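You operate a simulated robot arm through the tools that you are given. There is no shell and no other tool. Be economical: measure what you need, move in short steps, check, and stop when the job is done.

You run a simulated two-armed robot. Do the job below in one go: nothing can be reset, and whatever is moved stays where it is left.

TASK
Move the divider from the pale carton to its holder, pack the tiny pot and fold the short flaps.
Fine: divider down in the slot of the divider holder; the pot stands upright in the middle of the carton; the short flaps bear green and blue stripes.
Where things are to end (x, y in the base frame): tiny pot within 30 mm of [620, -40].
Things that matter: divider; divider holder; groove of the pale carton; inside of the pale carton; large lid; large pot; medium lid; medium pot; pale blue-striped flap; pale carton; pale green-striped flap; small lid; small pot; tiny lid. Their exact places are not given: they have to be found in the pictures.

It is judged by the outcome, as a careful person would: the job done as asked, and still so three seconds after it is handed in. It fails if anything else is knocked over, pushed out of place, dropped, spilled or broken. Flat cloth is picked up by pressing the open fingertips on it (5 to 10 N) and closing them slowly along it; thin cloth reads only 2 to 8 mm in the jaws.

THE ROBOT
Two 7-joint arms with fingered hands on one trunk, on a base that drives. Base frame: it is fixed to the floor where the robot stands at the start and does not move with it; the origin is under the middle of the robot, x ahead of it, y to its left, z up; the surface under the hand at the start is at about z = 800. Lengths are in mm, angles in degrees, forces in N, time in s.
The left shoulder is at the start at [70, 172, 1202], the right one opposite. Places, roughly: divider holder [1000, 500, 800]; groove of the pale carton [700, 0, 800]; inside of the pale carton [600, 0, 800]; large lid (39x39x8 cm) [400, -500, 300]; medium lid (31x31x8 cm) [600, -100, 300]; pale blue-striped flap [500, -200, 1000]; pale green-striped flap [700, 100, 1000]; small lid (23x23x7 cm) [700, 200, 300]; tiny lid (16x16x7 cm) [900, 400, 200]. Payload 5 kg a hand.
The TCP of each hand is the grasp point between the finger pads, 43 mm short of the fingertips. In the tool frame z runs along the fingers and y along their closing line. Largest opening 144 mm; the body of the gripper starts 50 mm behind the TCP. The gripper is a hand of 5 fingers: y runs from the thumb to the fingers, the wrist lies at [-21, -124, -221] in the tool frame, and closing takes about 1.5 s.
Orientation is that of the tool frame in the base frame, as a unit quaternion [x, y, z, w]. With the fingers straight down and the wrist toward the robot, the tool's x, y and z point along [0, 1, 0], [1, 0, 0] and [0, 0, -1] of the base frame.

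THE INTERFACE
- The arms move only by the tool servo_tool. It takes "left_commands", "right_commands" or both (then of equal length, played together; a hand with none holds still); each is one flat list of numbers, 7 for each row, row after row: the shift along the base's x, y, z in units of 30 mm (1.0 is 30 mm), then the turn, a rotation vector about the base's x, y, z in units of 4 degrees (1.0 is 4 degrees), then the finger opening in mm, from 0 to 144. In form: [dx, dy, dz, wx, wy, wz, fingers, dx, dy, dz, wx, wy, wz, fingers, ...]. A call has 1 to 12 rows; each row shifts and turns the commanded pose from where the row before left it. A call with a number of a shift or a turn outside -1 to 1 is refused whole. Rows are played at 5 a second. More than 50 mm and 8.6 degrees between two rows, or a gripper value outside its range, and nothing of the call is played. A pose out of reach is approached as far as the arm can. The call stops where the force on the tool passes 90 N (or 10 N more than at its start, if that is more) or the arm is blocked; 0.2 s more then pass. The fingers move at their own pace (about 45 mm/s each) and stop on an object; they squeeze with about 24 N. The grip force told is the motor's: it shows also when the fingers shut on nothing. Time passes only in rows, and 0.2 s behind the last, so rows that do not move let the fingers close. The reply holds the time, the measured pose of the TCP, the force on the tool along the base axes, the opening and the grip force, in the units named above and with some noise, with the torque about the TCP (base axes, N m) and any sound that the robot's microphone picked up.
- Cameras (640 x 400 px; columns grow to the right, rows downward): "scene" is now at [140.8, 4.7, 1441.1]; the picture's right is [0.06, -1.00, 0.00], its down [-0.54, -0.03, -0.84] and it looks along [0.84, 0.05, -0.54] (base axes); focal length 214 px, centre (320, 200). "left" rides on the left gripper at [-86, -108, -168] in its tool frame; the picture's right is [-0.80, -0.28, 0.53], its down [0.54, -0.73, 0.42] and it looks along [0.27, 0.63, 0.73] (tool axes); focal length 275 px, centre (320, 200). "right" rides on the right gripper at [86, -108, -168] in its tool frame; the picture's right is [-0.80, 0.28, -0.53], its down [-0.54, -0.73, 0.42] and it looks along [-0.27, 0.63, 0.73] (tool axes); focal length 275 px, centre (320, 200).
- grab_frame(camera): a new picture of that camera. The clock stands still meanwhile.
- raise_lower(by): slides the trunk up (or, below 0, down) by that many mm; the arms and the scene camera ride with it, the base frame stays. It gives what a move gives, with no picture.
- roll_base(legs): drives the robot by 1 to 6 legs, each [ahead, left, turn to the left] in mm, mm and degrees, along the robot's own axes; the way and the turn of a leg run together, so that a leg with both is an arc; at most 1500 mm and 180 degrees a leg. The arms and the cameras ride along, it lands a little off, and it stops where it bumps. It gives what a move gives.
- preshape(shape, hand): the hand has 5 fingers and takes this shape, open, in about a second: jaw (thumb against the fingers, like two jaws); tri (thumb and two fingers); tip (a fingertip pinch); poke (one finger out to press); point (the index stretched); flat (the hand flat); cup (the hand cupped); fist (a fist). The gripper value then closes the fingers along that shape, each until it touches; the sizes above hold for jaw. It gives what a move gives, with no picture.
- head_to(pan, tilt): turns the head with the scene camera to pan (to the left, within 86 degrees either way) and tilt (down, from -29 to 69), counted from straight ahead of the robot. It gives what a move gives.
- point_at(camera, pixels): there is no depth. For up to 12 entries [column, row, z] of the newest picture of that camera ("zoom" is the newest enlarged one), the place [x, y] in the base frame at which the ray of that pixel passes the height z, good to about 3 mm. The clock stands still meanwhile.
- inspect(camera, box): a new picture of the part [left, top, right, bottom] of that camera's present view, enlarged. The clock stands still meanwhile.
- job_done(): hands the job in; it is judged then, once.

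Work in short steps. Measure before you move; look again where a grasp or a placing could have gone wrong, and mend it. You have 80 turns and 62 pictures in all, those below and enlarged ones among them. Open the grippers and draw the arms clear of the work before you hand the job in, unless the task says otherwise; then end with one line.

The tools are called as name(argument=value, ...) on one line, values as JSON. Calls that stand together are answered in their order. servo_tool: Moves the arms, as the interface text tells. Its arguments: {"type":"object","properties":{"left_commands":{"type":"array"},"right_commands":{"type":"array"}},"required":[]} The other tools are called the same way: raise_lower (by) slides the trunk up or down; preshape (shape, hand) gives the hand a shape; roll_base (legs) drives the base; head_to (pan, tilt) turns the head that bears the scene camera; grab_frame (camera) takes a picture; point_at (camera, pixels) gives the place at which the rays of pixels pass given heights; inspect (camera, box) takes an enlarged picture of a part of a camera's view; job_done () hands the job in.

At the start:

```text
time: 0.0
left_tool_pos: [743.8, 375.4, 1405.6]
left_tcp_rot: [0.707, 0.707, 0.0, 0.0]
left_contact_force: [1.2, -0.3, -0.2]
left_moment: [0.0, 0.01, 0.0]
left_grip_width: 143.5
left_finger_force: 0.0
left_shape: jaw
right_tool_pos: [738.4, -206.0, 1422.7]
right_tcp_rot: [0.707, 0.707, 0.0, 0.0]
right_contact_force: [0.1, 0.0, -0.8]
right_moment: [0.01, -0.02, 0.03]
right_grip_width: 143.4
right_finger_force: 0.1
right_shape: jaw
trunk travel left (down, up): [-300.0, 640.0]
robot x, y, heading: [-1.3, -1.6, 0.2]
head pan, tilt: [3.7, 32.5]
```

scene: 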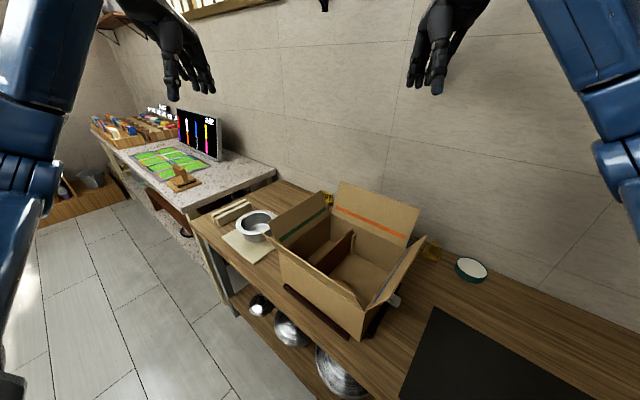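
right: 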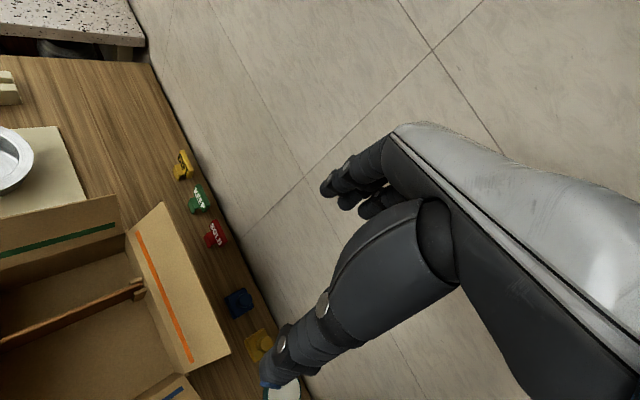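
left: 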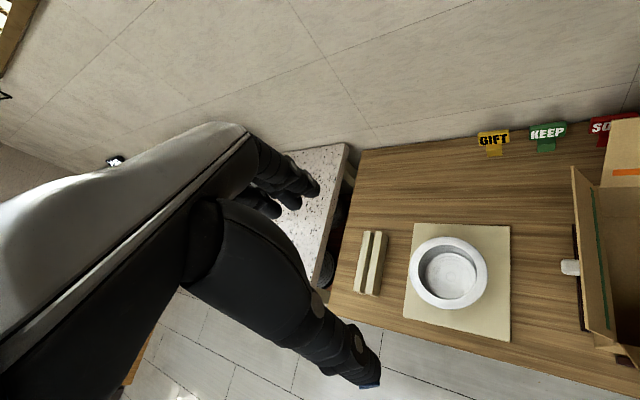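

The pictures show the carton at about (345,260), a white pot on a mat at (257,225), the slotted holder at (232,212), and a dark-green rimmed thing at (470,268). I enlarge these areas before planning.

inspect(camera="scene", box=[180, 160, 440, 350])

inspect(camera="scene", box=[380, 200, 600, 400])

inspect(camera="left", box=[320, 100, 640, 360])

```text
2.11 times, centred on (310, 255) of scene
```

zoom: 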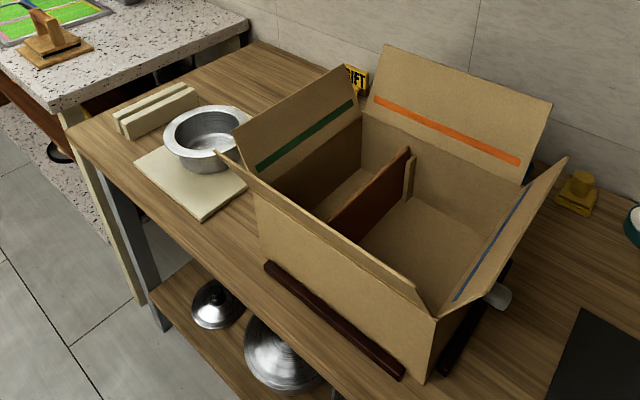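

```text
2.00 times, centred on (490, 300) of scene
```

zoom: 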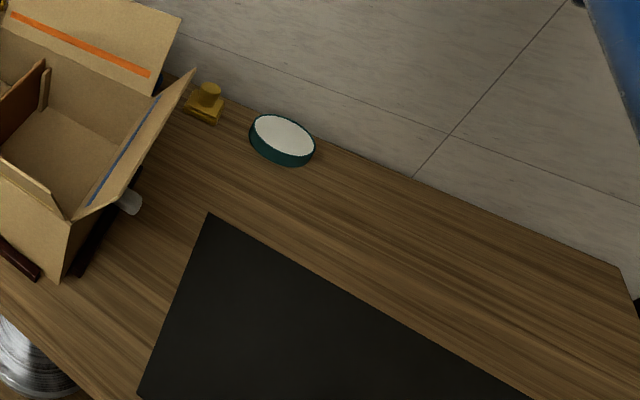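

```text
1.54 times, centred on (480, 230) of left
```

zoom: 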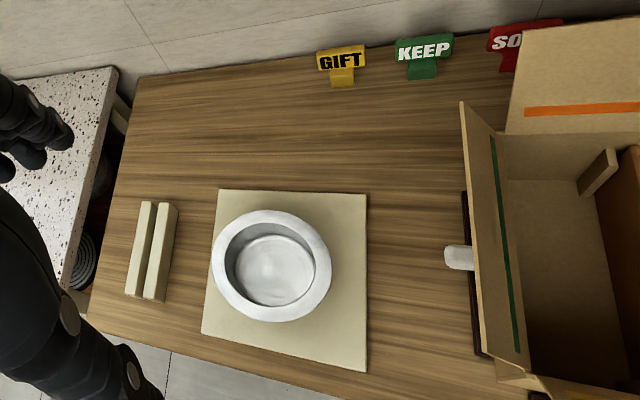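

The pot on the mat looks like a single wide-rimmed pot; I measure it, the holder and the mat (zoom = left view), plus carton features in the scene picture.

point_at(camera="zoom", pixels=[[212, 265, 880], [331, 265, 880], [272, 210, 880], [272, 321, 880], [234, 270, 810], [315, 270, 810], [147, 202, 850], [178, 207, 850], [127, 295, 850], [160, 301, 850], [220, 190, 805], [367, 372, 805]])

point_at(camera="scene", pixels=[[279, 244, 1000], [325, 207, 1000], [284, 253, 950], [365, 311, 950], [376, 302, 950], [411, 241, 800], [455, 268, 830], [488, 272, 830], [434, 308, 800], [400, 398, 800], [290, 282, 800], [346, 338, 800]])

head_to(pan=0, tilt=60)

grab_frame(camera="scene")

```text
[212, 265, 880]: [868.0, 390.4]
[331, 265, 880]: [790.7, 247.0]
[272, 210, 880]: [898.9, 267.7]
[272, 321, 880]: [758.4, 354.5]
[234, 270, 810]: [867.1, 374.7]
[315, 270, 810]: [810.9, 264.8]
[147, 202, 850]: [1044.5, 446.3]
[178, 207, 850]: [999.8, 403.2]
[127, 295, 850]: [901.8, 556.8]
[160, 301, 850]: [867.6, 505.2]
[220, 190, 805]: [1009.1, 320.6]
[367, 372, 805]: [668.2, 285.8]
```

```text
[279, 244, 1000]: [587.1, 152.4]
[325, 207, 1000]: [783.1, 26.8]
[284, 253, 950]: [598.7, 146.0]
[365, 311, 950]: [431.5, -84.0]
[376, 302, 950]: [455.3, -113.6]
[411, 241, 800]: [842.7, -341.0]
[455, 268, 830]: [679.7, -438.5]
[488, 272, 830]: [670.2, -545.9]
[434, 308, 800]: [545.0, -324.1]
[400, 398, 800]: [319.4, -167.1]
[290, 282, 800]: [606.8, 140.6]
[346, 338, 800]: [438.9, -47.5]
```

```text
time: 0.9
left_tool_pos: [743.4, 376.1, 1405.0]
left_tcp_rot: [0.707, 0.707, 0.0, 0.0]
left_contact_force: [-0.3, 0.4, 0.7]
left_moment: [-0.03, 0.02, -0.01]
left_grip_width: 143.8
left_finger_force: 0.1
left_shape: jaw
right_tool_pos: [737.8, -206.3, 1424.2]
right_tcp_rot: [0.707, 0.708, 0.0, 0.0]
right_contact_force: [-0.1, -0.6, -0.4]
right_moment: [-0.02, -0.02, -0.01]
right_grip_width: 143.7
right_finger_force: 0.0
right_shape: jaw
trunk travel left (down, up): [-300.0, 640.0]
robot x, y, heading: [0.7, -3.0, -0.2]
head pan, tilt: [0.0, 60.0]
```

```text
55 pictures are left
```

scene: 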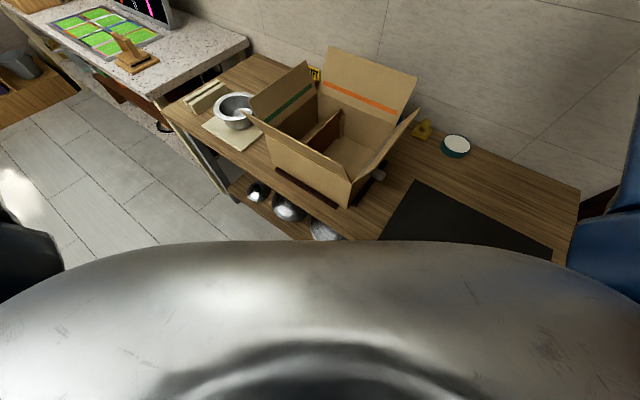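

The pot's rim is about 160 mm, matching the tiny pot. The table stands at roughly 48° to my x axis, so I measure its edge direction and the neighbouring marble table in this picture before driving.

point_at(camera="scene", pixels=[[163, 104, 800], [240, 162, 800], [380, 240, 800], [580, 190, 800], [155, 98, 800], [20, 20, 800], [248, 45, 800], [75, 92, 0], [340, 207, 800], [415, 180, 800], [555, 250, 800], [278, 170, 800]])

inspect(camera="scene", box=[160, 40, 440, 240])

```text
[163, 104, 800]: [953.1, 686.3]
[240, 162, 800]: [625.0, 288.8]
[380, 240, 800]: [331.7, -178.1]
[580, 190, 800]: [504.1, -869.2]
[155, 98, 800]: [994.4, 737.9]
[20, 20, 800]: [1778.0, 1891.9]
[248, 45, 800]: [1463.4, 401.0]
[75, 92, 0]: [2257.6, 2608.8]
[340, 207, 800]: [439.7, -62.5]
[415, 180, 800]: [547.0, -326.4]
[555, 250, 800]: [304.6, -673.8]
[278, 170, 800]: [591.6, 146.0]
```

```text
2.00 times, centred on (300, 140) of scene
```

zoom: 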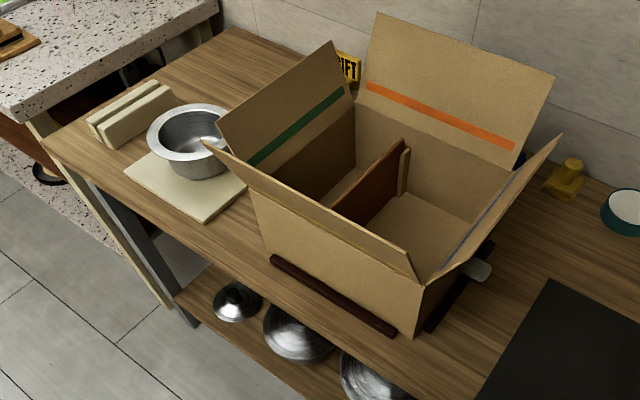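

The table runs along u=(0.586,0.810), and the wall normal is v=(0.810,-0.586), so square-on heading is -35.9°. The divider, slot and carton all run along v. I back off to about (-100,170) and turn to face the table squarely, with the divider on the left hand's side.

roll_base(legs=[[-100, 170, 0], [0, 0, -35.9]])

head_to(pan=20, tilt=42)

raise_lower(by=150)

grab_frame(camera="scene")

grab_frame(camera="left")

```text
time: 4.2
left_tool_pos: [721.7, 34.9, 1404.4]
left_tcp_rot: [0.892, 0.452, -0.001, 0.0]
left_contact_force: [0.6, -0.8, 0.3]
left_moment: [0.01, -0.02, -0.03]
left_grip_width: 143.6
left_finger_force: 0.1
left_shape: jaw
right_tool_pos: [374.4, -431.0, 1422.6]
right_tcp_rot: [0.892, 0.452, -0.001, 0.0]
right_contact_force: [-0.7, 0.1, -0.4]
right_moment: [0.02, 0.0, -0.05]
right_grip_width: 143.6
right_finger_force: 0.0
right_shape: jaw
trunk travel left (down, up): [-300.0, 640.0]
robot x, y, heading: [-97.9, 173.5, -35.9]
head pan, tilt: [0.0, 60.0]
```

```text
time: 5.1
left_tool_pos: [722.0, 35.3, 1405.3]
left_tcp_rot: [0.891, 0.453, 0.0, -0.001]
left_contact_force: [0.2, 0.5, 0.6]
left_moment: [-0.04, -0.03, -0.03]
left_grip_width: 143.5
left_finger_force: 0.1
left_shape: jaw
right_tool_pos: [373.9, -430.7, 1422.6]
right_tcp_rot: [0.892, 0.452, 0.0, 0.0]
right_contact_force: [-0.6, -0.1, 0.6]
right_moment: [-0.01, -0.01, -0.05]
right_grip_width: 143.6
right_finger_force: 0.1
right_shape: jaw
trunk travel left (down, up): [-300.0, 640.0]
robot x, y, heading: [-97.4, 170.3, -36.1]
head pan, tilt: [20.0, 42.0]
```

```text
time: 6.8
left_tool_pos: [720.9, 34.1, 1554.4]
left_tcp_rot: [0.892, 0.452, 0.0, -0.001]
left_contact_force: [-0.1, 0.1, -0.4]
left_moment: [-0.03, 0.02, -0.01]
left_grip_width: 143.6
left_finger_force: 0.0
left_shape: jaw
right_tool_pos: [372.5, -431.8, 1573.2]
right_tcp_rot: [0.892, 0.452, 0.0, 0.0]
right_contact_force: [-0.1, -0.1, 1.1]
right_moment: [0.02, 0.03, 0.0]
right_grip_width: 143.6
right_finger_force: 0.2
right_shape: jaw
trunk travel left (down, up): [-450.0, 490.0]
robot x, y, heading: [-101.8, 174.3, -36.0]
head pan, tilt: [20.0, 42.0]
```

```text
53 pictures are left
```

scene: 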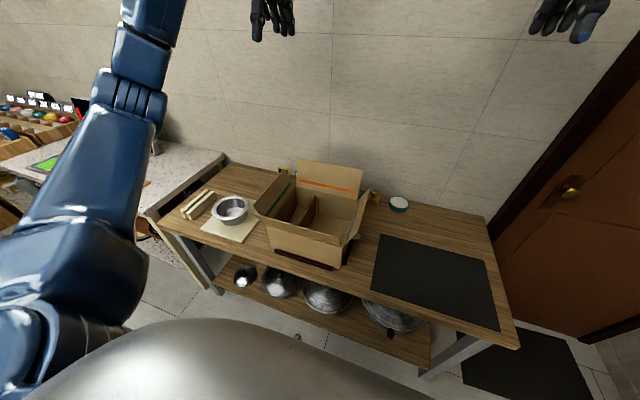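

```text
52 pictures are left
```

left: 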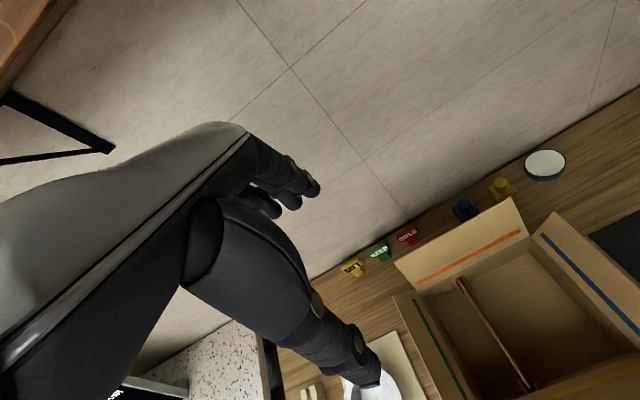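

Now square to the table; the left camera sees the divider top from (460,282) to (532,388). I zoom on the carton in the scene view to triangulate heights.

inspect(camera="scene", box=[240, 150, 400, 280])

point_at(camera="left", pixels=[[460, 282, 900], [460, 282, 950], [460, 282, 1000], [532, 388, 900], [532, 388, 950], [532, 388, 1000], [417, 287, 900], [417, 287, 950], [417, 287, 1000], [530, 238, 900], [530, 238, 950], [530, 238, 1000]])

```text
3.08 times, centred on (320, 215) of scene
```

zoom: 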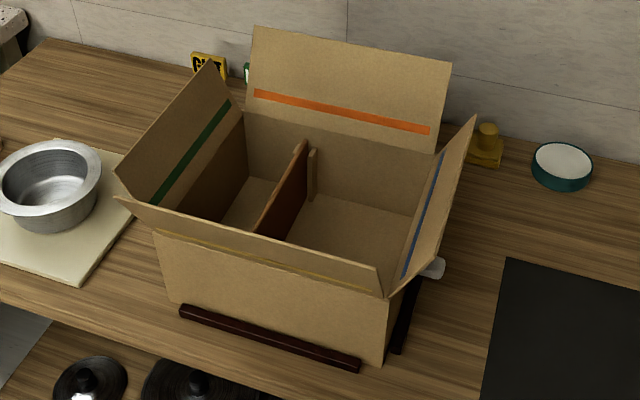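

```text
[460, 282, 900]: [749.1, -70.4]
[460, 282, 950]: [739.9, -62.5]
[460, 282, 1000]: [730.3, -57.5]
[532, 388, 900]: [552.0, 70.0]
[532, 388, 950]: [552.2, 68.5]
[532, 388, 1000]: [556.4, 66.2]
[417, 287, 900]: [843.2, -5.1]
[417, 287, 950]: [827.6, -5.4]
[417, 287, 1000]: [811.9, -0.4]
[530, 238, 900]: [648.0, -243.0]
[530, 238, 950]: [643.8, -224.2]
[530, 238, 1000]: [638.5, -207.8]
```

I measure the same points in the zoomed scene view at several heights.

point_at(camera="zoom", pixels=[[302, 143, 900], [302, 143, 950], [302, 143, 1000], [244, 112, 900], [244, 112, 950], [244, 112, 1000], [436, 153, 900], [436, 153, 950], [436, 153, 1000], [115, 176, 1000], [210, 60, 1000], [475, 115, 1000]])

point_at(camera="zoom", pixels=[[160, 304, 800], [382, 362, 800], [155, 232, 950], [388, 297, 950], [155, 232, 1000], [388, 297, 1000], [252, 27, 1050], [452, 62, 1050], [118, 197, 1000], [380, 292, 1000], [310, 225, 800], [220, 222, 800]])

```text
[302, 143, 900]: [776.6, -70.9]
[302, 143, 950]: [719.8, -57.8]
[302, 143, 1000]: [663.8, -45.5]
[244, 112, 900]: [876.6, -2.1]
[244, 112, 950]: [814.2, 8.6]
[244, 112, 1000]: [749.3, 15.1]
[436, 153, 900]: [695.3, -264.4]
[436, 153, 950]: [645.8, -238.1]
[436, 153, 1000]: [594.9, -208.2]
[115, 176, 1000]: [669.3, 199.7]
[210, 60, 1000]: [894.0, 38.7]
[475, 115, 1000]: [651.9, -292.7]
```

```text
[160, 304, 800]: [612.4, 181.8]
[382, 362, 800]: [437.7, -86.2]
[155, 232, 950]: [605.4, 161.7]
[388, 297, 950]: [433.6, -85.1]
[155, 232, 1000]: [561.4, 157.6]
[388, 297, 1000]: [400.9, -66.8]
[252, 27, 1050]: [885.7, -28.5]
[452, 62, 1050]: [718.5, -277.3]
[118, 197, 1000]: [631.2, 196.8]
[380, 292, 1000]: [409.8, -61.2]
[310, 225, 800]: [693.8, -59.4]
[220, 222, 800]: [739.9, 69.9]
```

Triangulated: carton spans u≈185–486, v≈398–664, with its top at z≈945. The divider is at u≈383 with its top at z≈930, mid-top near (654,0). I bring the left hand above it, turning -90° so the jaws close across the divider.

servo_tool(left_commands=[-0.097, -0.05, -0.673, 0, 0, -0.978, 100, -0.097, -0.05, -0.673, 0, 0, -0.978, 100, -0.097, -0.05, -0.673, 0, 0, -0.978, 100, -0.097, -0.05, -0.673, 0, 0, -0.978, 100, -0.097, -0.05, -0.673, 0, 0, -0.978, 100, -0.097, -0.05, -0.673, 0, 0, -0.978, 100, -0.097, -0.05, -0.673, 0, 0, -0.978, 100, -0.097, -0.05, -0.673, 0, 0, -0.978, 100, -0.097, -0.05, -0.673, 0, 0, -0.978, 100, -0.097, -0.05, -0.673, 0, 0, -0.978, 100, -0.097, -0.05, -0.673, 0, 0, -0.978, 100, -0.097, -0.05, -0.673, 0, 0, -0.978, 100])

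servo_tool(left_commands=[-0.097, -0.05, -0.673, 0, 0, -0.978, 100, -0.097, -0.05, -0.673, 0, 0, -0.978, 100, -0.097, -0.05, -0.673, 0, 0, -0.978, 100, -0.097, -0.05, -0.673, 0, 0, -0.978, 100, -0.097, -0.05, -0.673, 0, 0, -0.978, 100, -0.097, -0.05, -0.673, 0, 0, -0.978, 100, -0.097, -0.05, -0.673, 0, 0, -0.978, 100, -0.097, -0.05, -0.673, 0, 0, -0.978, 100, -0.097, -0.05, -0.673, 0, 0, -0.978, 100, -0.097, -0.05, -0.673, 0, 0, -0.978, 100, -0.097, -0.05, -0.673, 0, 0, -0.978, 100])

inspect(camera="scene", box=[200, 80, 440, 280])

grab_frame(camera="left")

```text
time: 9.4
left_tool_pos: [687.6, 17.1, 1312.0]
left_tcp_rot: [0.998, 0.06, -0.001, 0.0]
left_contact_force: [-0.2, -0.4, 0.2]
left_moment: [0.0, 0.03, 0.05]
left_grip_width: 100.3
left_finger_force: 0.0
left_shape: jaw
right_tool_pos: [374.9, -432.7, 1573.5]
right_tcp_rot: [0.892, 0.452, 0.0, -0.002]
right_contact_force: [0.0, 0.8, 0.2]
right_moment: [-0.04, -0.01, 0.05]
right_grip_width: 143.5
right_finger_force: 0.0
right_shape: jaw
trunk travel left (down, up): [-450.0, 490.0]
robot x, y, heading: [-98.8, 170.5, -36.4]
head pan, tilt: [20.0, 42.0]
```

```text
time: 11.8
left_tool_pos: [655.0, 1.3, 1090.3]
left_tcp_rot: [0.951, -0.311, 0.0, -0.001]
left_contact_force: [0.0, 0.0, 0.1]
left_moment: [-0.01, 0.0, -0.01]
left_grip_width: 100.4
left_finger_force: 0.1
left_shape: jaw
right_tool_pos: [374.6, -430.0, 1573.7]
right_tcp_rot: [0.892, 0.451, -0.001, -0.001]
right_contact_force: [0.4, -0.9, -0.6]
right_moment: [0.03, 0.0, 0.03]
right_grip_width: 143.5
right_finger_force: 0.1
right_shape: jaw
trunk travel left (down, up): [-450.0, 490.0]
robot x, y, heading: [-101.1, 168.8, -36.4]
head pan, tilt: [20.0, 42.0]
```

```text
2.00 times, centred on (320, 180) of scene
```

zoom: 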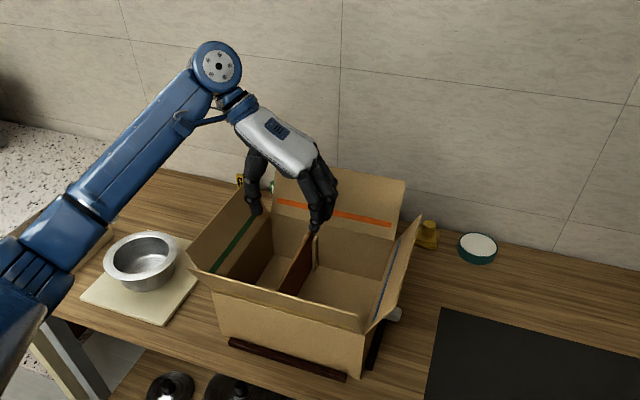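

```text
49 pictures are left
```

left: 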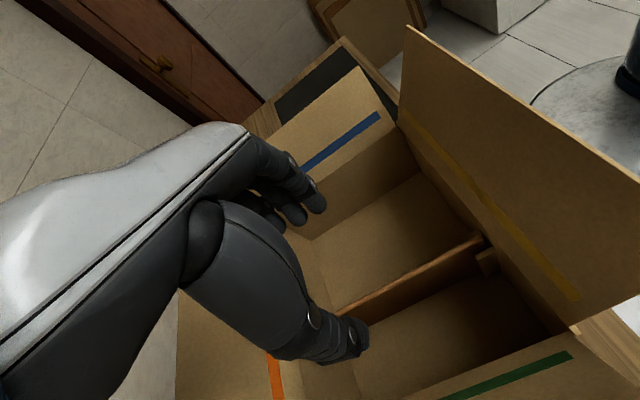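

The hand straddles the divider's top edge with clear flaps around it. I lower it to z≈905 (about 25 mm of divider between the pads).

servo_tool(left_commands=[0, 0, -0.9, 0, 0, 0, 100, 0, 0, -0.9, 0, 0, 0, 100, 0, 0, -0.9, 0, 0, 0, 100, 0, 0, -0.9, 0, 0, 0, 100, 0, 0, -0.9, 0, 0, 0, 100, 0, 0, -0.9, 0, 0, 0, 100, 0, 0, -0.75, 0, 0, 0, 100])

inspect(camera="scene", box=[240, 110, 400, 260])

grab_frame(camera="left")

```text
time: 13.4
left_tool_pos: [654.3, 2.5, 904.6]
left_tcp_rot: [0.951, -0.31, 0.0, 0.0]
left_contact_force: [0.5, -0.1, 0.3]
left_moment: [0.03, 0.05, 0.01]
left_grip_width: 100.4
left_finger_force: 0.0
left_shape: jaw
right_tool_pos: [374.3, -430.9, 1571.7]
right_tcp_rot: [0.892, 0.452, 0.0, -0.001]
right_contact_force: [-0.2, 0.8, -0.2]
right_moment: [0.0, -0.02, 0.01]
right_grip_width: 143.8
right_finger_force: 0.0
right_shape: jaw
trunk travel left (down, up): [-450.0, 490.0]
robot x, y, heading: [-101.4, 173.0, -36.4]
head pan, tilt: [20.0, 42.0]
```

```text
2.67 times, centred on (320, 185) of scene
```

zoom: 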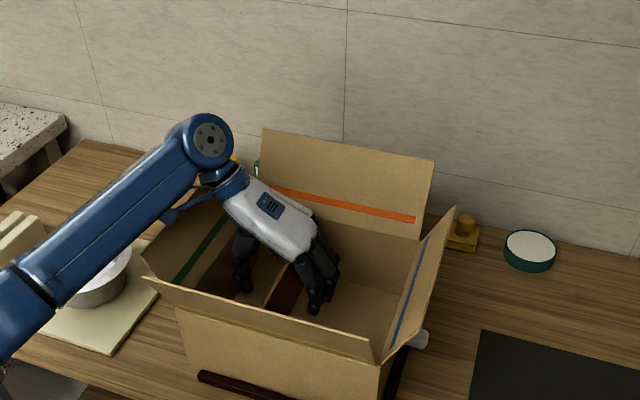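

```text
47 pictures are left
```

left: 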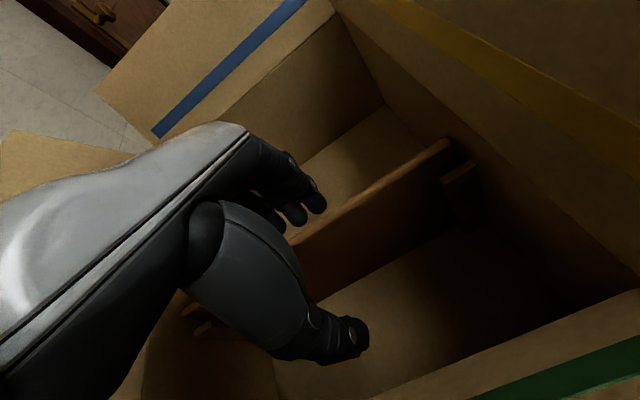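

The divider lies between thumb and fingers with no contact forces. I close the jaws and let them settle.

servo_tool(left_commands=[0, 0, 0, 0, 0, 0, 40, 0, 0, 0, 0, 0, 0, 0, 0, 0, 0, 0, 0, 0, 0, 0, 0, 0, 0, 0, 0, 0, 0, 0, 0, 0, 0, 0, 0, 0, 0, 0, 0, 0, 0, 0, 0, 0, 0, 0, 0, 0, 0, 0, 0, 0, 0, 0, 0, 0])

```text
time: 15.2
left_tool_pos: [654.1, -0.0, 906.4]
left_tcp_rot: [0.95, -0.311, 0.0, 0.0]
left_contact_force: [-1.0, -0.6, -0.3]
left_moment: [-0.07, 0.01, -0.16]
left_grip_width: 3.6
left_finger_force: 23.8
left_shape: jaw
right_tool_pos: [373.7, -432.0, 1572.5]
right_tcp_rot: [0.892, 0.451, 0.0, 0.0]
right_contact_force: [0.2, 0.3, 0.5]
right_moment: [0.04, -0.04, -0.02]
right_grip_width: 143.6
right_finger_force: 0.1
right_shape: jaw
trunk travel left (down, up): [-450.0, 490.0]
robot x, y, heading: [-100.4, 174.7, -36.2]
head pan, tilt: [20.0, 42.0]
```

The jaws stopped at 3.6 mm with 23.8 N. I lift 60 mm and check whether the divider comes along.

servo_tool(left_commands=[0, 0, 0.4, 0, 0, 0, 0, 0, 0, 0.4, 0, 0, 0, 0, 0, 0, 0.4, 0, 0, 0, 0, 0, 0, 0.4, 0, 0, 0, 0, 0, 0, 0.4, 0, 0, 0, 0])

grab_frame(camera="left")

```text
time: 16.4
left_tool_pos: [654.6, 1.4, 965.9]
left_tcp_rot: [0.951, -0.31, 0.0, 0.0]
left_contact_force: [-0.7, -1.6, -0.9]
left_moment: [-0.06, 0.04, -0.15]
left_grip_width: 3.3
left_finger_force: 24.4
left_shape: jaw
right_tool_pos: [372.4, -431.7, 1574.3]
right_tcp_rot: [0.892, 0.452, -0.001, -0.001]
right_contact_force: [-0.4, 0.2, 0.5]
right_moment: [-0.02, -0.03, -0.02]
right_grip_width: 143.6
right_finger_force: 0.0
right_shape: jaw
trunk travel left (down, up): [-450.0, 490.0]
robot x, y, heading: [-102.5, 171.6, -36.4]
head pan, tilt: [20.0, 42.0]
```

```text
46 pictures are left
```

left: 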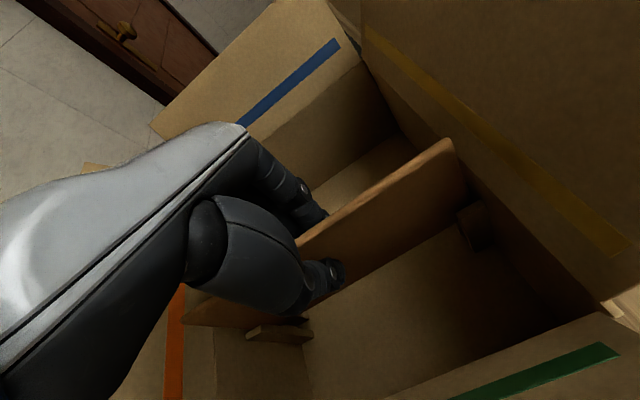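

The divider rises cleanly with the hand. I lift it above the flaps, then roll the base about 555 mm along the table so the hand hangs near the holder.

servo_tool(left_commands=[0, 0, 0.97, 0, 0, 0, 0, 0, 0, 0.97, 0, 0, 0, 0, 0, 0, 0.97, 0, 0, 0, 0, 0, 0, 0.97, 0, 0, 0, 0, 0, 0, 0.97, 0, 0, 0, 0, 0, 0, 0.97, 0, 0, 0, 0, 0, 0, 0.97, 0, 0, 0, 0, 0, 0, 0.97, 0, 0, 0, 0])

grab_frame(camera="scene")

```text
time: 18.2
left_tool_pos: [655.5, 3.2, 1197.9]
left_tcp_rot: [0.951, -0.309, 0.0, 0.001]
left_contact_force: [-1.2, -0.5, -0.6]
left_moment: [0.03, 0.0, 0.02]
left_grip_width: 3.0
left_finger_force: 24.0
left_shape: jaw
right_tool_pos: [372.7, -431.6, 1574.5]
right_tcp_rot: [0.892, 0.452, 0.0, 0.0]
right_contact_force: [-0.3, -0.9, 0.7]
right_moment: [-0.01, -0.06, -0.01]
right_grip_width: 143.7
right_finger_force: 0.3
right_shape: jaw
trunk travel left (down, up): [-450.0, 490.0]
robot x, y, heading: [-99.5, 171.7, -36.3]
head pan, tilt: [20.0, 42.0]
```

```text
45 pictures are left
```

scene: 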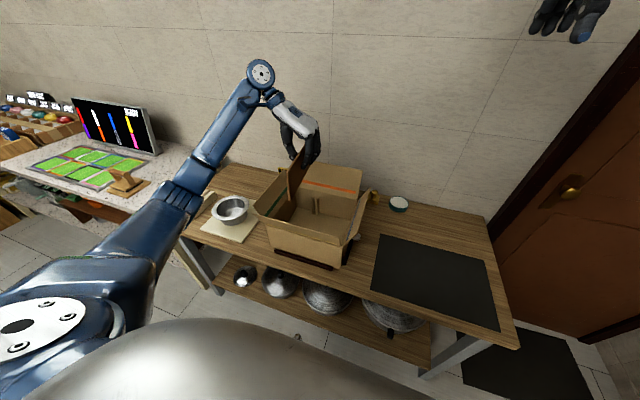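

The divider hangs clear, but its lower edge is hard to judge against the green flap, so I raise the trunk 120 mm first, then roll left.

raise_lower(by=120)

roll_base(legs=[[0, 555, 0]])

head_to(pan=22, tilt=50)

grab_frame(camera="scene")

grab_frame(camera="left")

```text
time: 19.7
left_tool_pos: [655.6, 2.4, 1317.6]
left_tcp_rot: [0.951, -0.311, -0.001, 0.0]
left_contact_force: [0.4, 0.6, -0.8]
left_moment: [0.03, 0.02, -0.03]
left_grip_width: 3.1
left_finger_force: 24.1
left_shape: jaw
right_tool_pos: [373.8, -430.7, 1692.8]
right_tcp_rot: [0.892, 0.452, 0.0, -0.001]
right_contact_force: [-0.1, -0.5, 0.1]
right_moment: [0.02, -0.01, -0.01]
right_grip_width: 143.7
right_finger_force: 0.0
right_shape: jaw
trunk travel left (down, up): [-570.0, 370.0]
robot x, y, heading: [-102.7, 171.0, -36.6]
head pan, tilt: [20.0, 42.0]
```

```text
time: 22.9
left_tool_pos: [982.4, 448.2, 1316.6]
left_tcp_rot: [0.951, -0.31, 0.001, -0.001]
left_contact_force: [-0.5, 0.7, -1.3]
left_moment: [0.01, 0.02, -0.02]
left_grip_width: 3.4
left_finger_force: 24.6
left_shape: jaw
right_tool_pos: [700.1, 14.1, 1693.1]
right_tcp_rot: [0.893, 0.451, 0.001, 0.0]
right_contact_force: [-0.6, 0.0, 0.7]
right_moment: [0.03, -0.04, 0.01]
right_grip_width: 143.7
right_finger_force: 0.0
right_shape: jaw
trunk travel left (down, up): [-570.0, 370.0]
robot x, y, heading: [226.6, 616.0, -36.2]
head pan, tilt: [20.0, 42.0]
```

```text
time: 23.6
left_tool_pos: [983.5, 449.1, 1317.0]
left_tcp_rot: [0.95, -0.311, 0.0, 0.0]
left_contact_force: [0.1, -0.6, -0.6]
left_moment: [0.02, -0.04, 0.0]
left_grip_width: 3.3
left_finger_force: 24.0
left_shape: jaw
right_tool_pos: [700.7, 14.3, 1692.5]
right_tcp_rot: [0.892, 0.452, 0.0, 0.0]
right_contact_force: [-0.1, -0.4, 1.2]
right_moment: [0.01, 0.01, 0.01]
right_grip_width: 143.6
right_finger_force: 0.0
right_shape: jaw
trunk travel left (down, up): [-570.0, 370.0]
robot x, y, heading: [227.8, 619.6, -36.4]
head pan, tilt: [22.0, 50.0]
```

```text
44 pictures are left
```

scene: 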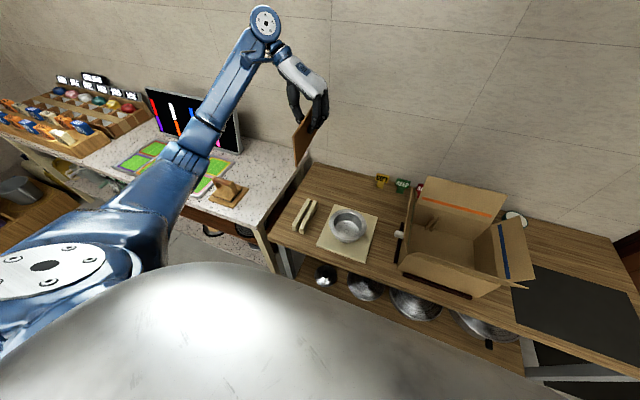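

```text
43 pictures are left
```

left: 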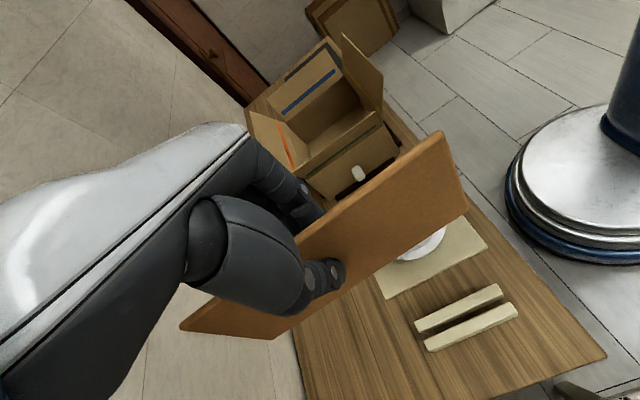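

Both cameras now see the holder well. I enlarge the holder in the scene view and in the left view to triangulate the slot.

inspect(camera="left", box=[380, 260, 560, 372])

inspect(camera="scene", box=[260, 170, 420, 270])

```text
3.56 times, centred on (470, 316) of left
```

zoom: 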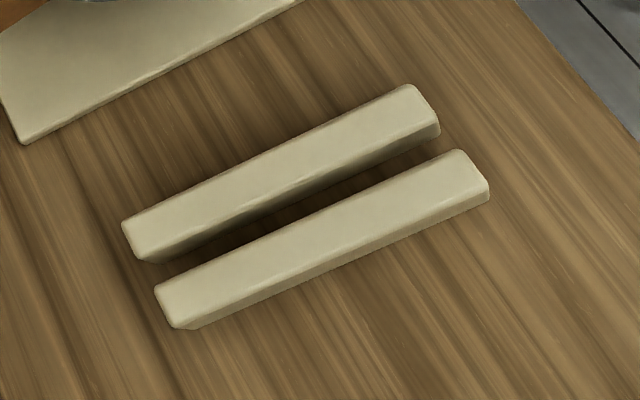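

```text
4.00 times, centred on (340, 220) of scene
```

zoom: 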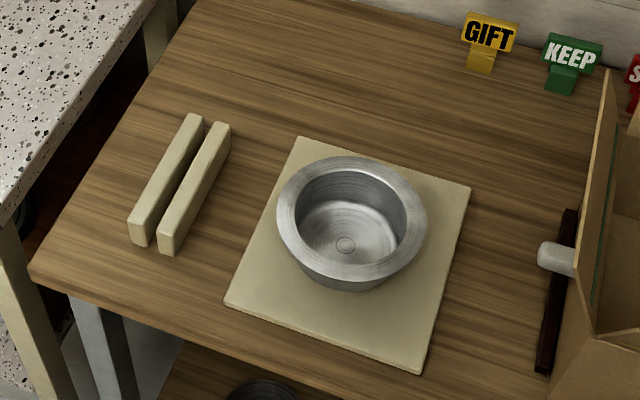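

I evaluate the slot ends (left px (422.8,336.5),(505.7,298.6)) and (scene px (312.5,200),(297.8,227.5)) at candidate heights, plus the divider's lower edge.

point_at(camera="left", pixels=[[422.8, 336.5, 800], [422.8, 336.5, 820], [422.8, 336.5, 840], [505.7, 298.6, 800], [505.7, 298.6, 820], [505.7, 298.6, 840], [469, 205, 1220], [441, 133, 1340], [274, 339, 1220], [469, 205, 1200], [469, 205, 1240], [441, 133, 1350]])

point_at(camera="scene", pixels=[[312.5, 200, 800], [312.5, 200, 820], [312.5, 200, 840], [297.8, 227.5, 800], [297.8, 227.5, 820], [297.8, 227.5, 840], [294, 131, 1320], [294, 131, 1340], [294, 163, 1220], [294, 163, 1240], [294, 163, 1200]])

```text
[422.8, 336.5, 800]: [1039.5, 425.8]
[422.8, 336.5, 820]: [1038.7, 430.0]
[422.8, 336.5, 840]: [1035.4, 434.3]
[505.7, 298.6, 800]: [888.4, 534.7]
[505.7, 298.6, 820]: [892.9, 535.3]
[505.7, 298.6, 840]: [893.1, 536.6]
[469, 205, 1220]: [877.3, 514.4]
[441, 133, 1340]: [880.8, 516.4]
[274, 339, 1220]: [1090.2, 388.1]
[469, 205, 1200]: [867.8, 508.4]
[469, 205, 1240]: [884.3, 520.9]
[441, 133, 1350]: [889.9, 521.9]
```

```text
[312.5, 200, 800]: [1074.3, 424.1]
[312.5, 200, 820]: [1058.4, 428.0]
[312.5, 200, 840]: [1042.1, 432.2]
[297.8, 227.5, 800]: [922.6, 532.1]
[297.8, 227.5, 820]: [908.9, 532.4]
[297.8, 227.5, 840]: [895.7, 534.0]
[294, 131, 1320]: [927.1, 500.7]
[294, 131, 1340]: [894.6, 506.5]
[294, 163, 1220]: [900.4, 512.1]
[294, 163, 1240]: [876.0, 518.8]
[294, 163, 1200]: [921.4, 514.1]
```

Bar tops are at z≈843 and the slot centre is about (965.5,484.5), direction matching v. The divider's bottom edge is ≈82 mm below TCP; I check its yaw using the far bottom corner and other edge points.

point_at(camera="left", pixels=[[274, 339, 1235], [469, 207, 1235], [400, 253, 1235], [350, 287, 1235], [180, 330, 1235], [184, 320, 1342], [441, 133, 1342], [380, 174, 1342]])

inspect(camera="left", box=[160, 100, 500, 360])

```text
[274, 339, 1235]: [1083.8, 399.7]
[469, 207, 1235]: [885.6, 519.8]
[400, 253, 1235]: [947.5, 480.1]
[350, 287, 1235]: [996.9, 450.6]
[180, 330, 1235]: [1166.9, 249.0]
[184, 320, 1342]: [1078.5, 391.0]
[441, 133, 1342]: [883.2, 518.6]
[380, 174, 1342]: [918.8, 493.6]
```

```text
1.54 times, centred on (330, 230) of left
```

zoom: 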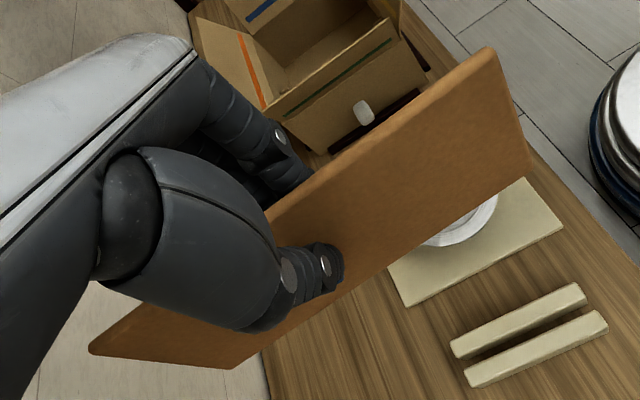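

The divider seems yawed about +3° relative to the slot and about 12 mm off in u and 30 mm in v. I correct those (dx -17.5, dy +27.5, turn -3°) while lowering to leave about 40 mm above the bars.

servo_tool(left_commands=[-0.049, 0.076, -0.97, 0, 0, -0.0625, 0, -0.049, 0.076, -0.97, 0, 0, -0.0625, 0, -0.049, 0.076, -0.97, 0, 0, -0.0625, 0, -0.049, 0.076, -0.97, 0, 0, -0.0625, 0, -0.049, 0.076, -0.97, 0, 0, -0.0625, 0, -0.049, 0.076, -0.97, 0, 0, -0.0625, 0, -0.049, 0.076, -0.97, 0, 0, -0.0625, 0, -0.049, 0.076, -0.97, 0, 0, -0.0625, 0, -0.049, 0.076, -0.97, 0, 0, -0.0625, 0, -0.049, 0.076, -0.97, 0, 0, -0.0625, 0, -0.049, 0.076, -0.97, 0, 0, -0.0625, 0, -0.049, 0.076, -0.97, 0, 0, -0.0625, 0])

inspect(camera="scene", box=[240, 130, 400, 250])

grab_frame(camera="left")

```text
time: 26.2
left_tool_pos: [967.2, 475.8, 970.0]
left_tcp_rot: [0.942, -0.336, 0.0, 0.0]
left_contact_force: [1.2, 0.1, -1.1]
left_moment: [-0.02, 0.0, -0.03]
left_grip_width: 3.2
left_finger_force: 24.0
left_shape: jaw
right_tool_pos: [702.2, 14.4, 1692.3]
right_tcp_rot: [0.892, 0.452, -0.001, -0.001]
right_contact_force: [-0.1, -0.5, 0.6]
right_moment: [-0.01, 0.02, 0.03]
right_grip_width: 143.9
right_finger_force: 0.1
right_shape: jaw
trunk travel left (down, up): [-570.0, 370.0]
robot x, y, heading: [231.7, 617.8, -36.3]
head pan, tilt: [22.0, 50.0]
```

```text
3.33 times, centred on (320, 190) of scene
```

zoom: 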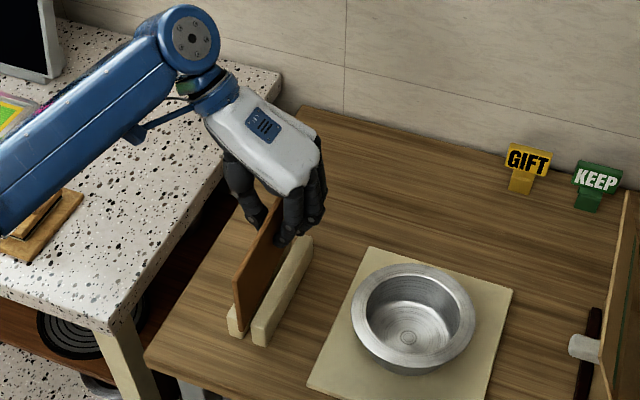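

```text
38 pictures are left
```

left: 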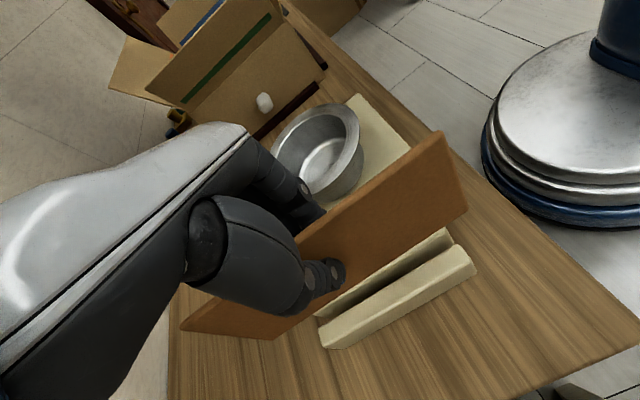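

I enlarge this left view to compare the divider's lower edge with the slot.

inspect(camera="left", box=[260, 180, 500, 360])

inspect(camera="scene", box=[280, 170, 340, 240])

```text
2.22 times, centred on (380, 270) of left
```

zoom: 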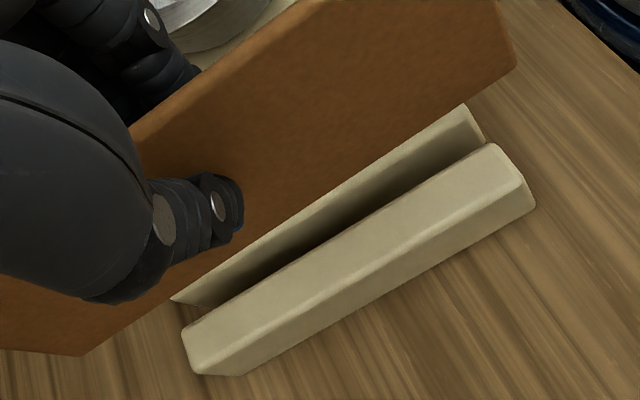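

```text
5.71 times, centred on (310, 205) of scene
```

zoom: 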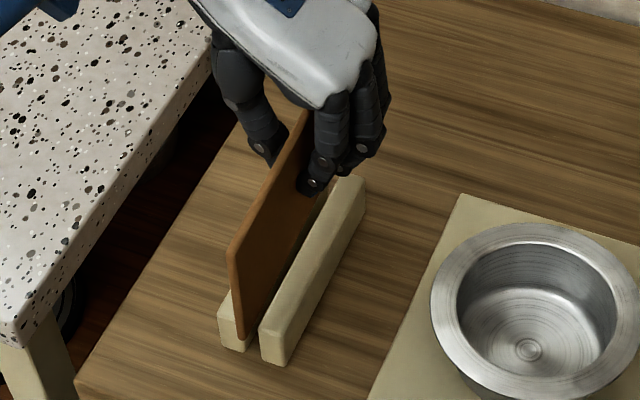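

I compute positions: the divider's lower thumb-side edge and bar inner edges.

point_at(camera="left", pixels=[[467.7, 209.3, 888], [272, 339.8, 888], [467.7, 209.3, 880], [272, 339.8, 880], [319.3, 328.5, 843], [456.5, 245.3, 843], [446.2, 227.7, 843]])

point_at(camera="zoom", pixels=[[240, 338, 888], [240, 338, 880], [228, 250, 995], [260, 328, 843], [247, 345, 843], [343, 176, 843], [220, 313, 843], [247, 348, 800], [283, 364, 800]])

```text
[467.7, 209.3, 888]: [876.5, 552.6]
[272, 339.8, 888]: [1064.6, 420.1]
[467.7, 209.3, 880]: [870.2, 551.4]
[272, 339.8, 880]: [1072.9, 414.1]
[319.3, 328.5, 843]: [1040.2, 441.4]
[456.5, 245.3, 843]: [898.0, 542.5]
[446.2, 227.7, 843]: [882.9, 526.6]
```

```text
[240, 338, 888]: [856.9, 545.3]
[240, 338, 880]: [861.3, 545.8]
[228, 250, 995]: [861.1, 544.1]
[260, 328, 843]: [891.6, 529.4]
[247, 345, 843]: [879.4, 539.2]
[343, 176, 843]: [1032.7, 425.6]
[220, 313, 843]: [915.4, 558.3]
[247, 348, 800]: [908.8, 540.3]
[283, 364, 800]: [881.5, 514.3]
```

Re-triangulating: the divider's bottom is at z≈870 (100 mm below TCP). It needs about 3° more clockwise yaw, +5 mm in u and -10 mm in v (slot u 950.5–966). I correct, lower slightly and look again.

servo_tool(left_commands=[-0.087, 0.165, -0.2, 0, 0, -0.37, 0, -0.087, 0.165, -0.2, 0, 0, -0.37, 0, 0, 0, -0.1, 0, 0, 0, 0])

inspect(camera="left", box=[260, 180, 500, 360])

inspect(camera="scene", box=[280, 170, 340, 240])

```text
time: 27.0
left_tool_pos: [960.2, 486.7, 952.4]
left_tcp_rot: [0.933, -0.36, 0.0, 0.0]
left_contact_force: [0.1, -0.1, -0.4]
left_moment: [0.01, -0.03, -0.01]
left_grip_width: 3.0
left_finger_force: 24.0
left_shape: jaw
right_tool_pos: [702.0, 15.3, 1693.1]
right_tcp_rot: [0.892, 0.452, -0.001, 0.0]
right_contact_force: [-0.3, -0.1, 0.7]
right_moment: [-0.02, 0.04, -0.03]
right_grip_width: 143.5
right_finger_force: 0.1
right_shape: jaw
trunk travel left (down, up): [-570.0, 370.0]
robot x, y, heading: [227.1, 620.7, -36.3]
head pan, tilt: [22.0, 50.0]
```

```text
2.22 times, centred on (380, 270) of left
```

zoom: 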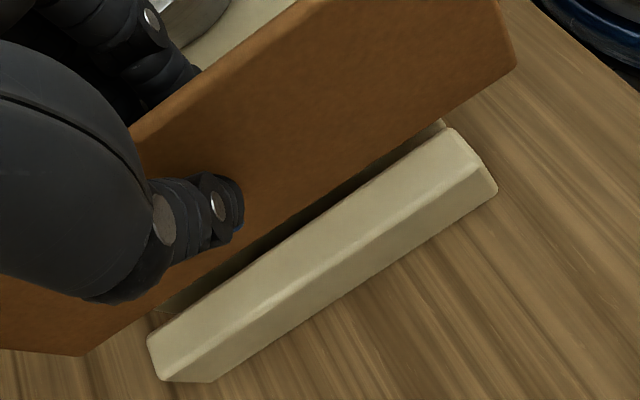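

```text
5.71 times, centred on (310, 205) of scene
```

zoom: 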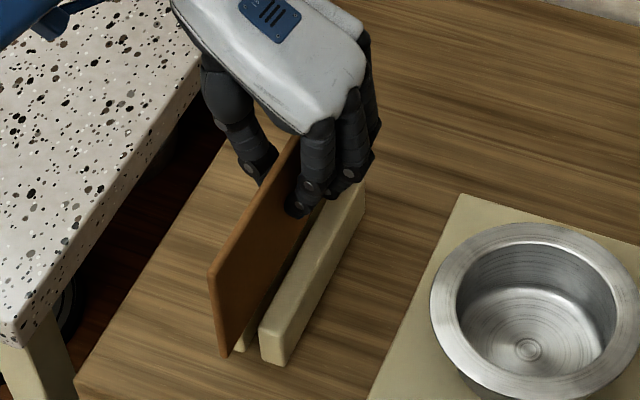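

I measure again at the new height (bottom ≈852).

point_at(camera="left", pixels=[[467.7, 209.5, 852], [272, 339.8, 852], [467.7, 209.5, 862], [272, 339.8, 862], [303.5, 332, 843], [436.3, 238.5, 843], [272, 339.8, 842]])

point_at(camera="zoom", pixels=[[223, 356, 852], [223, 356, 862], [208, 272, 975], [216, 276, 975], [230, 355, 852], [260, 328, 843], [343, 190, 843], [208, 272, 985]])

```text
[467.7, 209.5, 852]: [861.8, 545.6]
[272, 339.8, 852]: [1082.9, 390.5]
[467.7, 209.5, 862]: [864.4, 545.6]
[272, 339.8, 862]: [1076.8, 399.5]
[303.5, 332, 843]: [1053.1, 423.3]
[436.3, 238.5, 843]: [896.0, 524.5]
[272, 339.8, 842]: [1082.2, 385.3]
```

```text
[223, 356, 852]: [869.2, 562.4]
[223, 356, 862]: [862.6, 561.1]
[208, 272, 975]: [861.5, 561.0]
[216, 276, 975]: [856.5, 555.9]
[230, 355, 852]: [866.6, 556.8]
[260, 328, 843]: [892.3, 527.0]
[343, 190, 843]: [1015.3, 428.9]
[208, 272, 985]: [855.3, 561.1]
```

The relative lines suggest I over-turned by about 1.6°; lateral offset looks within a couple of mm. I turn back 1.6° and lower gently by ~20 mm, watching the force.

servo_tool(left_commands=[0, 0, -0.1, 0, 0, 0.4, 0, 0, 0, -0.15, 0, 0, 0, 0, 0, 0, -0.15, 0, 0, 0, 0, 0, 0, -0.15, 0, 0, 0, 0, 0, 0, -0.15, 0, 0, 0, 0])

inspect(camera="left", box=[260, 180, 500, 360])

inspect(camera="scene", box=[280, 170, 340, 240])

```text
time: 28.2
left_tool_pos: [960.3, 486.7, 931.4]
left_tcp_rot: [0.938, -0.347, 0.0, 0.001]
left_contact_force: [1.5, -0.1, -0.4]
left_moment: [-0.03, 0.01, 0.03]
left_grip_width: 3.3
left_finger_force: 23.9
left_shape: jaw
right_tool_pos: [702.8, 15.4, 1692.7]
right_tcp_rot: [0.892, 0.452, 0.0, 0.0]
right_contact_force: [-0.2, -0.5, 1.3]
right_moment: [0.0, -0.05, 0.04]
right_grip_width: 143.5
right_finger_force: 0.0
right_shape: jaw
trunk travel left (down, up): [-570.0, 370.0]
robot x, y, heading: [228.1, 619.6, -36.7]
head pan, tilt: [22.0, 50.0]
```

```text
2.22 times, centred on (380, 270) of left
```

zoom: 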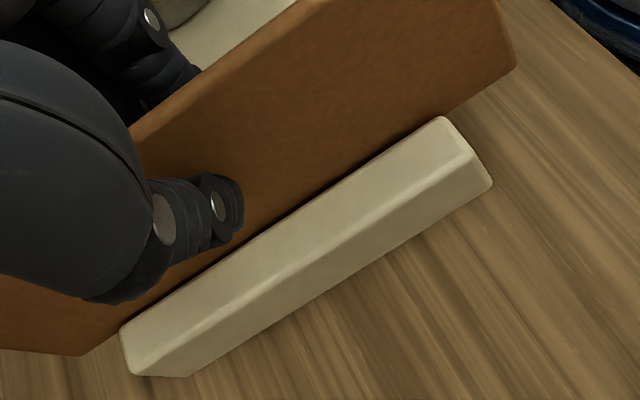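

```text
5.71 times, centred on (310, 205) of scene
```

zoom: 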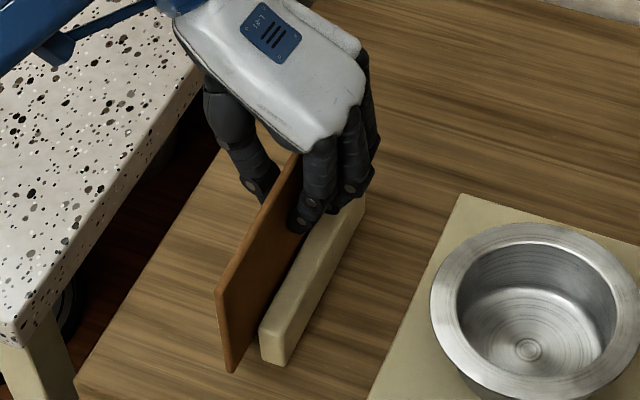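

The divider is parallel to the bar and appears to be entering the slot without force. I continue down in small steps until contact.

servo_tool(left_commands=[0, 0, -0.15, 0, 0, 0, 0, 0, 0, -0.15, 0, 0, 0, 0, 0, 0, -0.15, 0, 0, 0, 0, 0, 0, -0.15, 0, 0, 0, 0, 0, 0, -0.15, 0, 0, 0, 0])

inspect(camera="scene", box=[280, 170, 340, 240])

```text
time: 29.4
left_tool_pos: [961.1, 487.6, 910.5]
left_tcp_rot: [0.938, -0.346, 0.0, -0.001]
left_contact_force: [-0.1, -0.3, 0.5]
left_moment: [0.0, -0.01, 0.01]
left_grip_width: 3.0
left_finger_force: 24.0
left_shape: jaw
right_tool_pos: [701.5, 16.6, 1692.5]
right_tcp_rot: [0.892, 0.451, 0.0, 0.0]
right_contact_force: [1.1, 0.6, 0.1]
right_moment: [0.04, -0.03, -0.02]
right_grip_width: 143.5
right_finger_force: 0.0
right_shape: jaw
trunk travel left (down, up): [-570.0, 370.0]
robot x, y, heading: [227.2, 620.7, -36.1]
head pan, tilt: [22.0, 50.0]
```

```text
5.71 times, centred on (310, 205) of scene
```

zoom: 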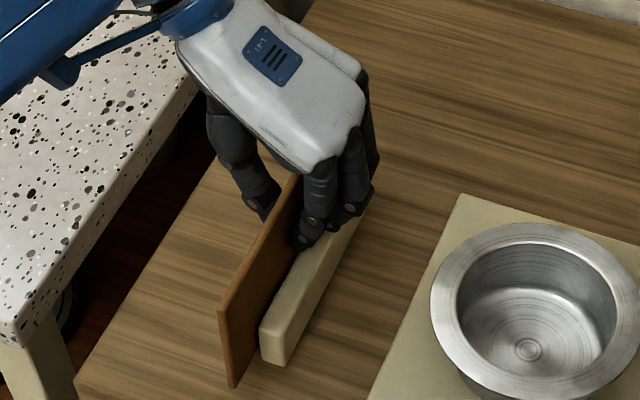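

Still no contact, so the board is well in the slot (bottom ≈811). I lower further to touch.

servo_tool(left_commands=[0, 0, -0.1, 0, 0, 0, 0, 0, 0, -0.1, 0, 0, 0, 0, 0, 0, -0.1, 0, 0, 0, 0, 0, 0, -0.1, 0, 0, 0, 0])

```text
time: 30.4
left_tool_pos: [960.0, 485.8, 899.2]
left_tcp_rot: [0.938, -0.347, 0.001, 0.0]
left_contact_force: [1.6, 0.5, 3.0]
left_moment: [0.02, 0.04, -0.01]
left_grip_width: 3.3
left_finger_force: 24.0
left_shape: jaw
right_tool_pos: [701.0, 16.9, 1693.7]
right_tcp_rot: [0.892, 0.452, 0.0, 0.0]
right_contact_force: [-0.3, 0.3, -1.0]
right_moment: [0.0, -0.02, -0.01]
right_grip_width: 143.6
right_finger_force: 0.0
right_shape: jaw
trunk travel left (down, up): [-570.0, 370.0]
robot x, y, heading: [226.3, 619.2, -36.3]
head pan, tilt: [22.0, 50.0]
```

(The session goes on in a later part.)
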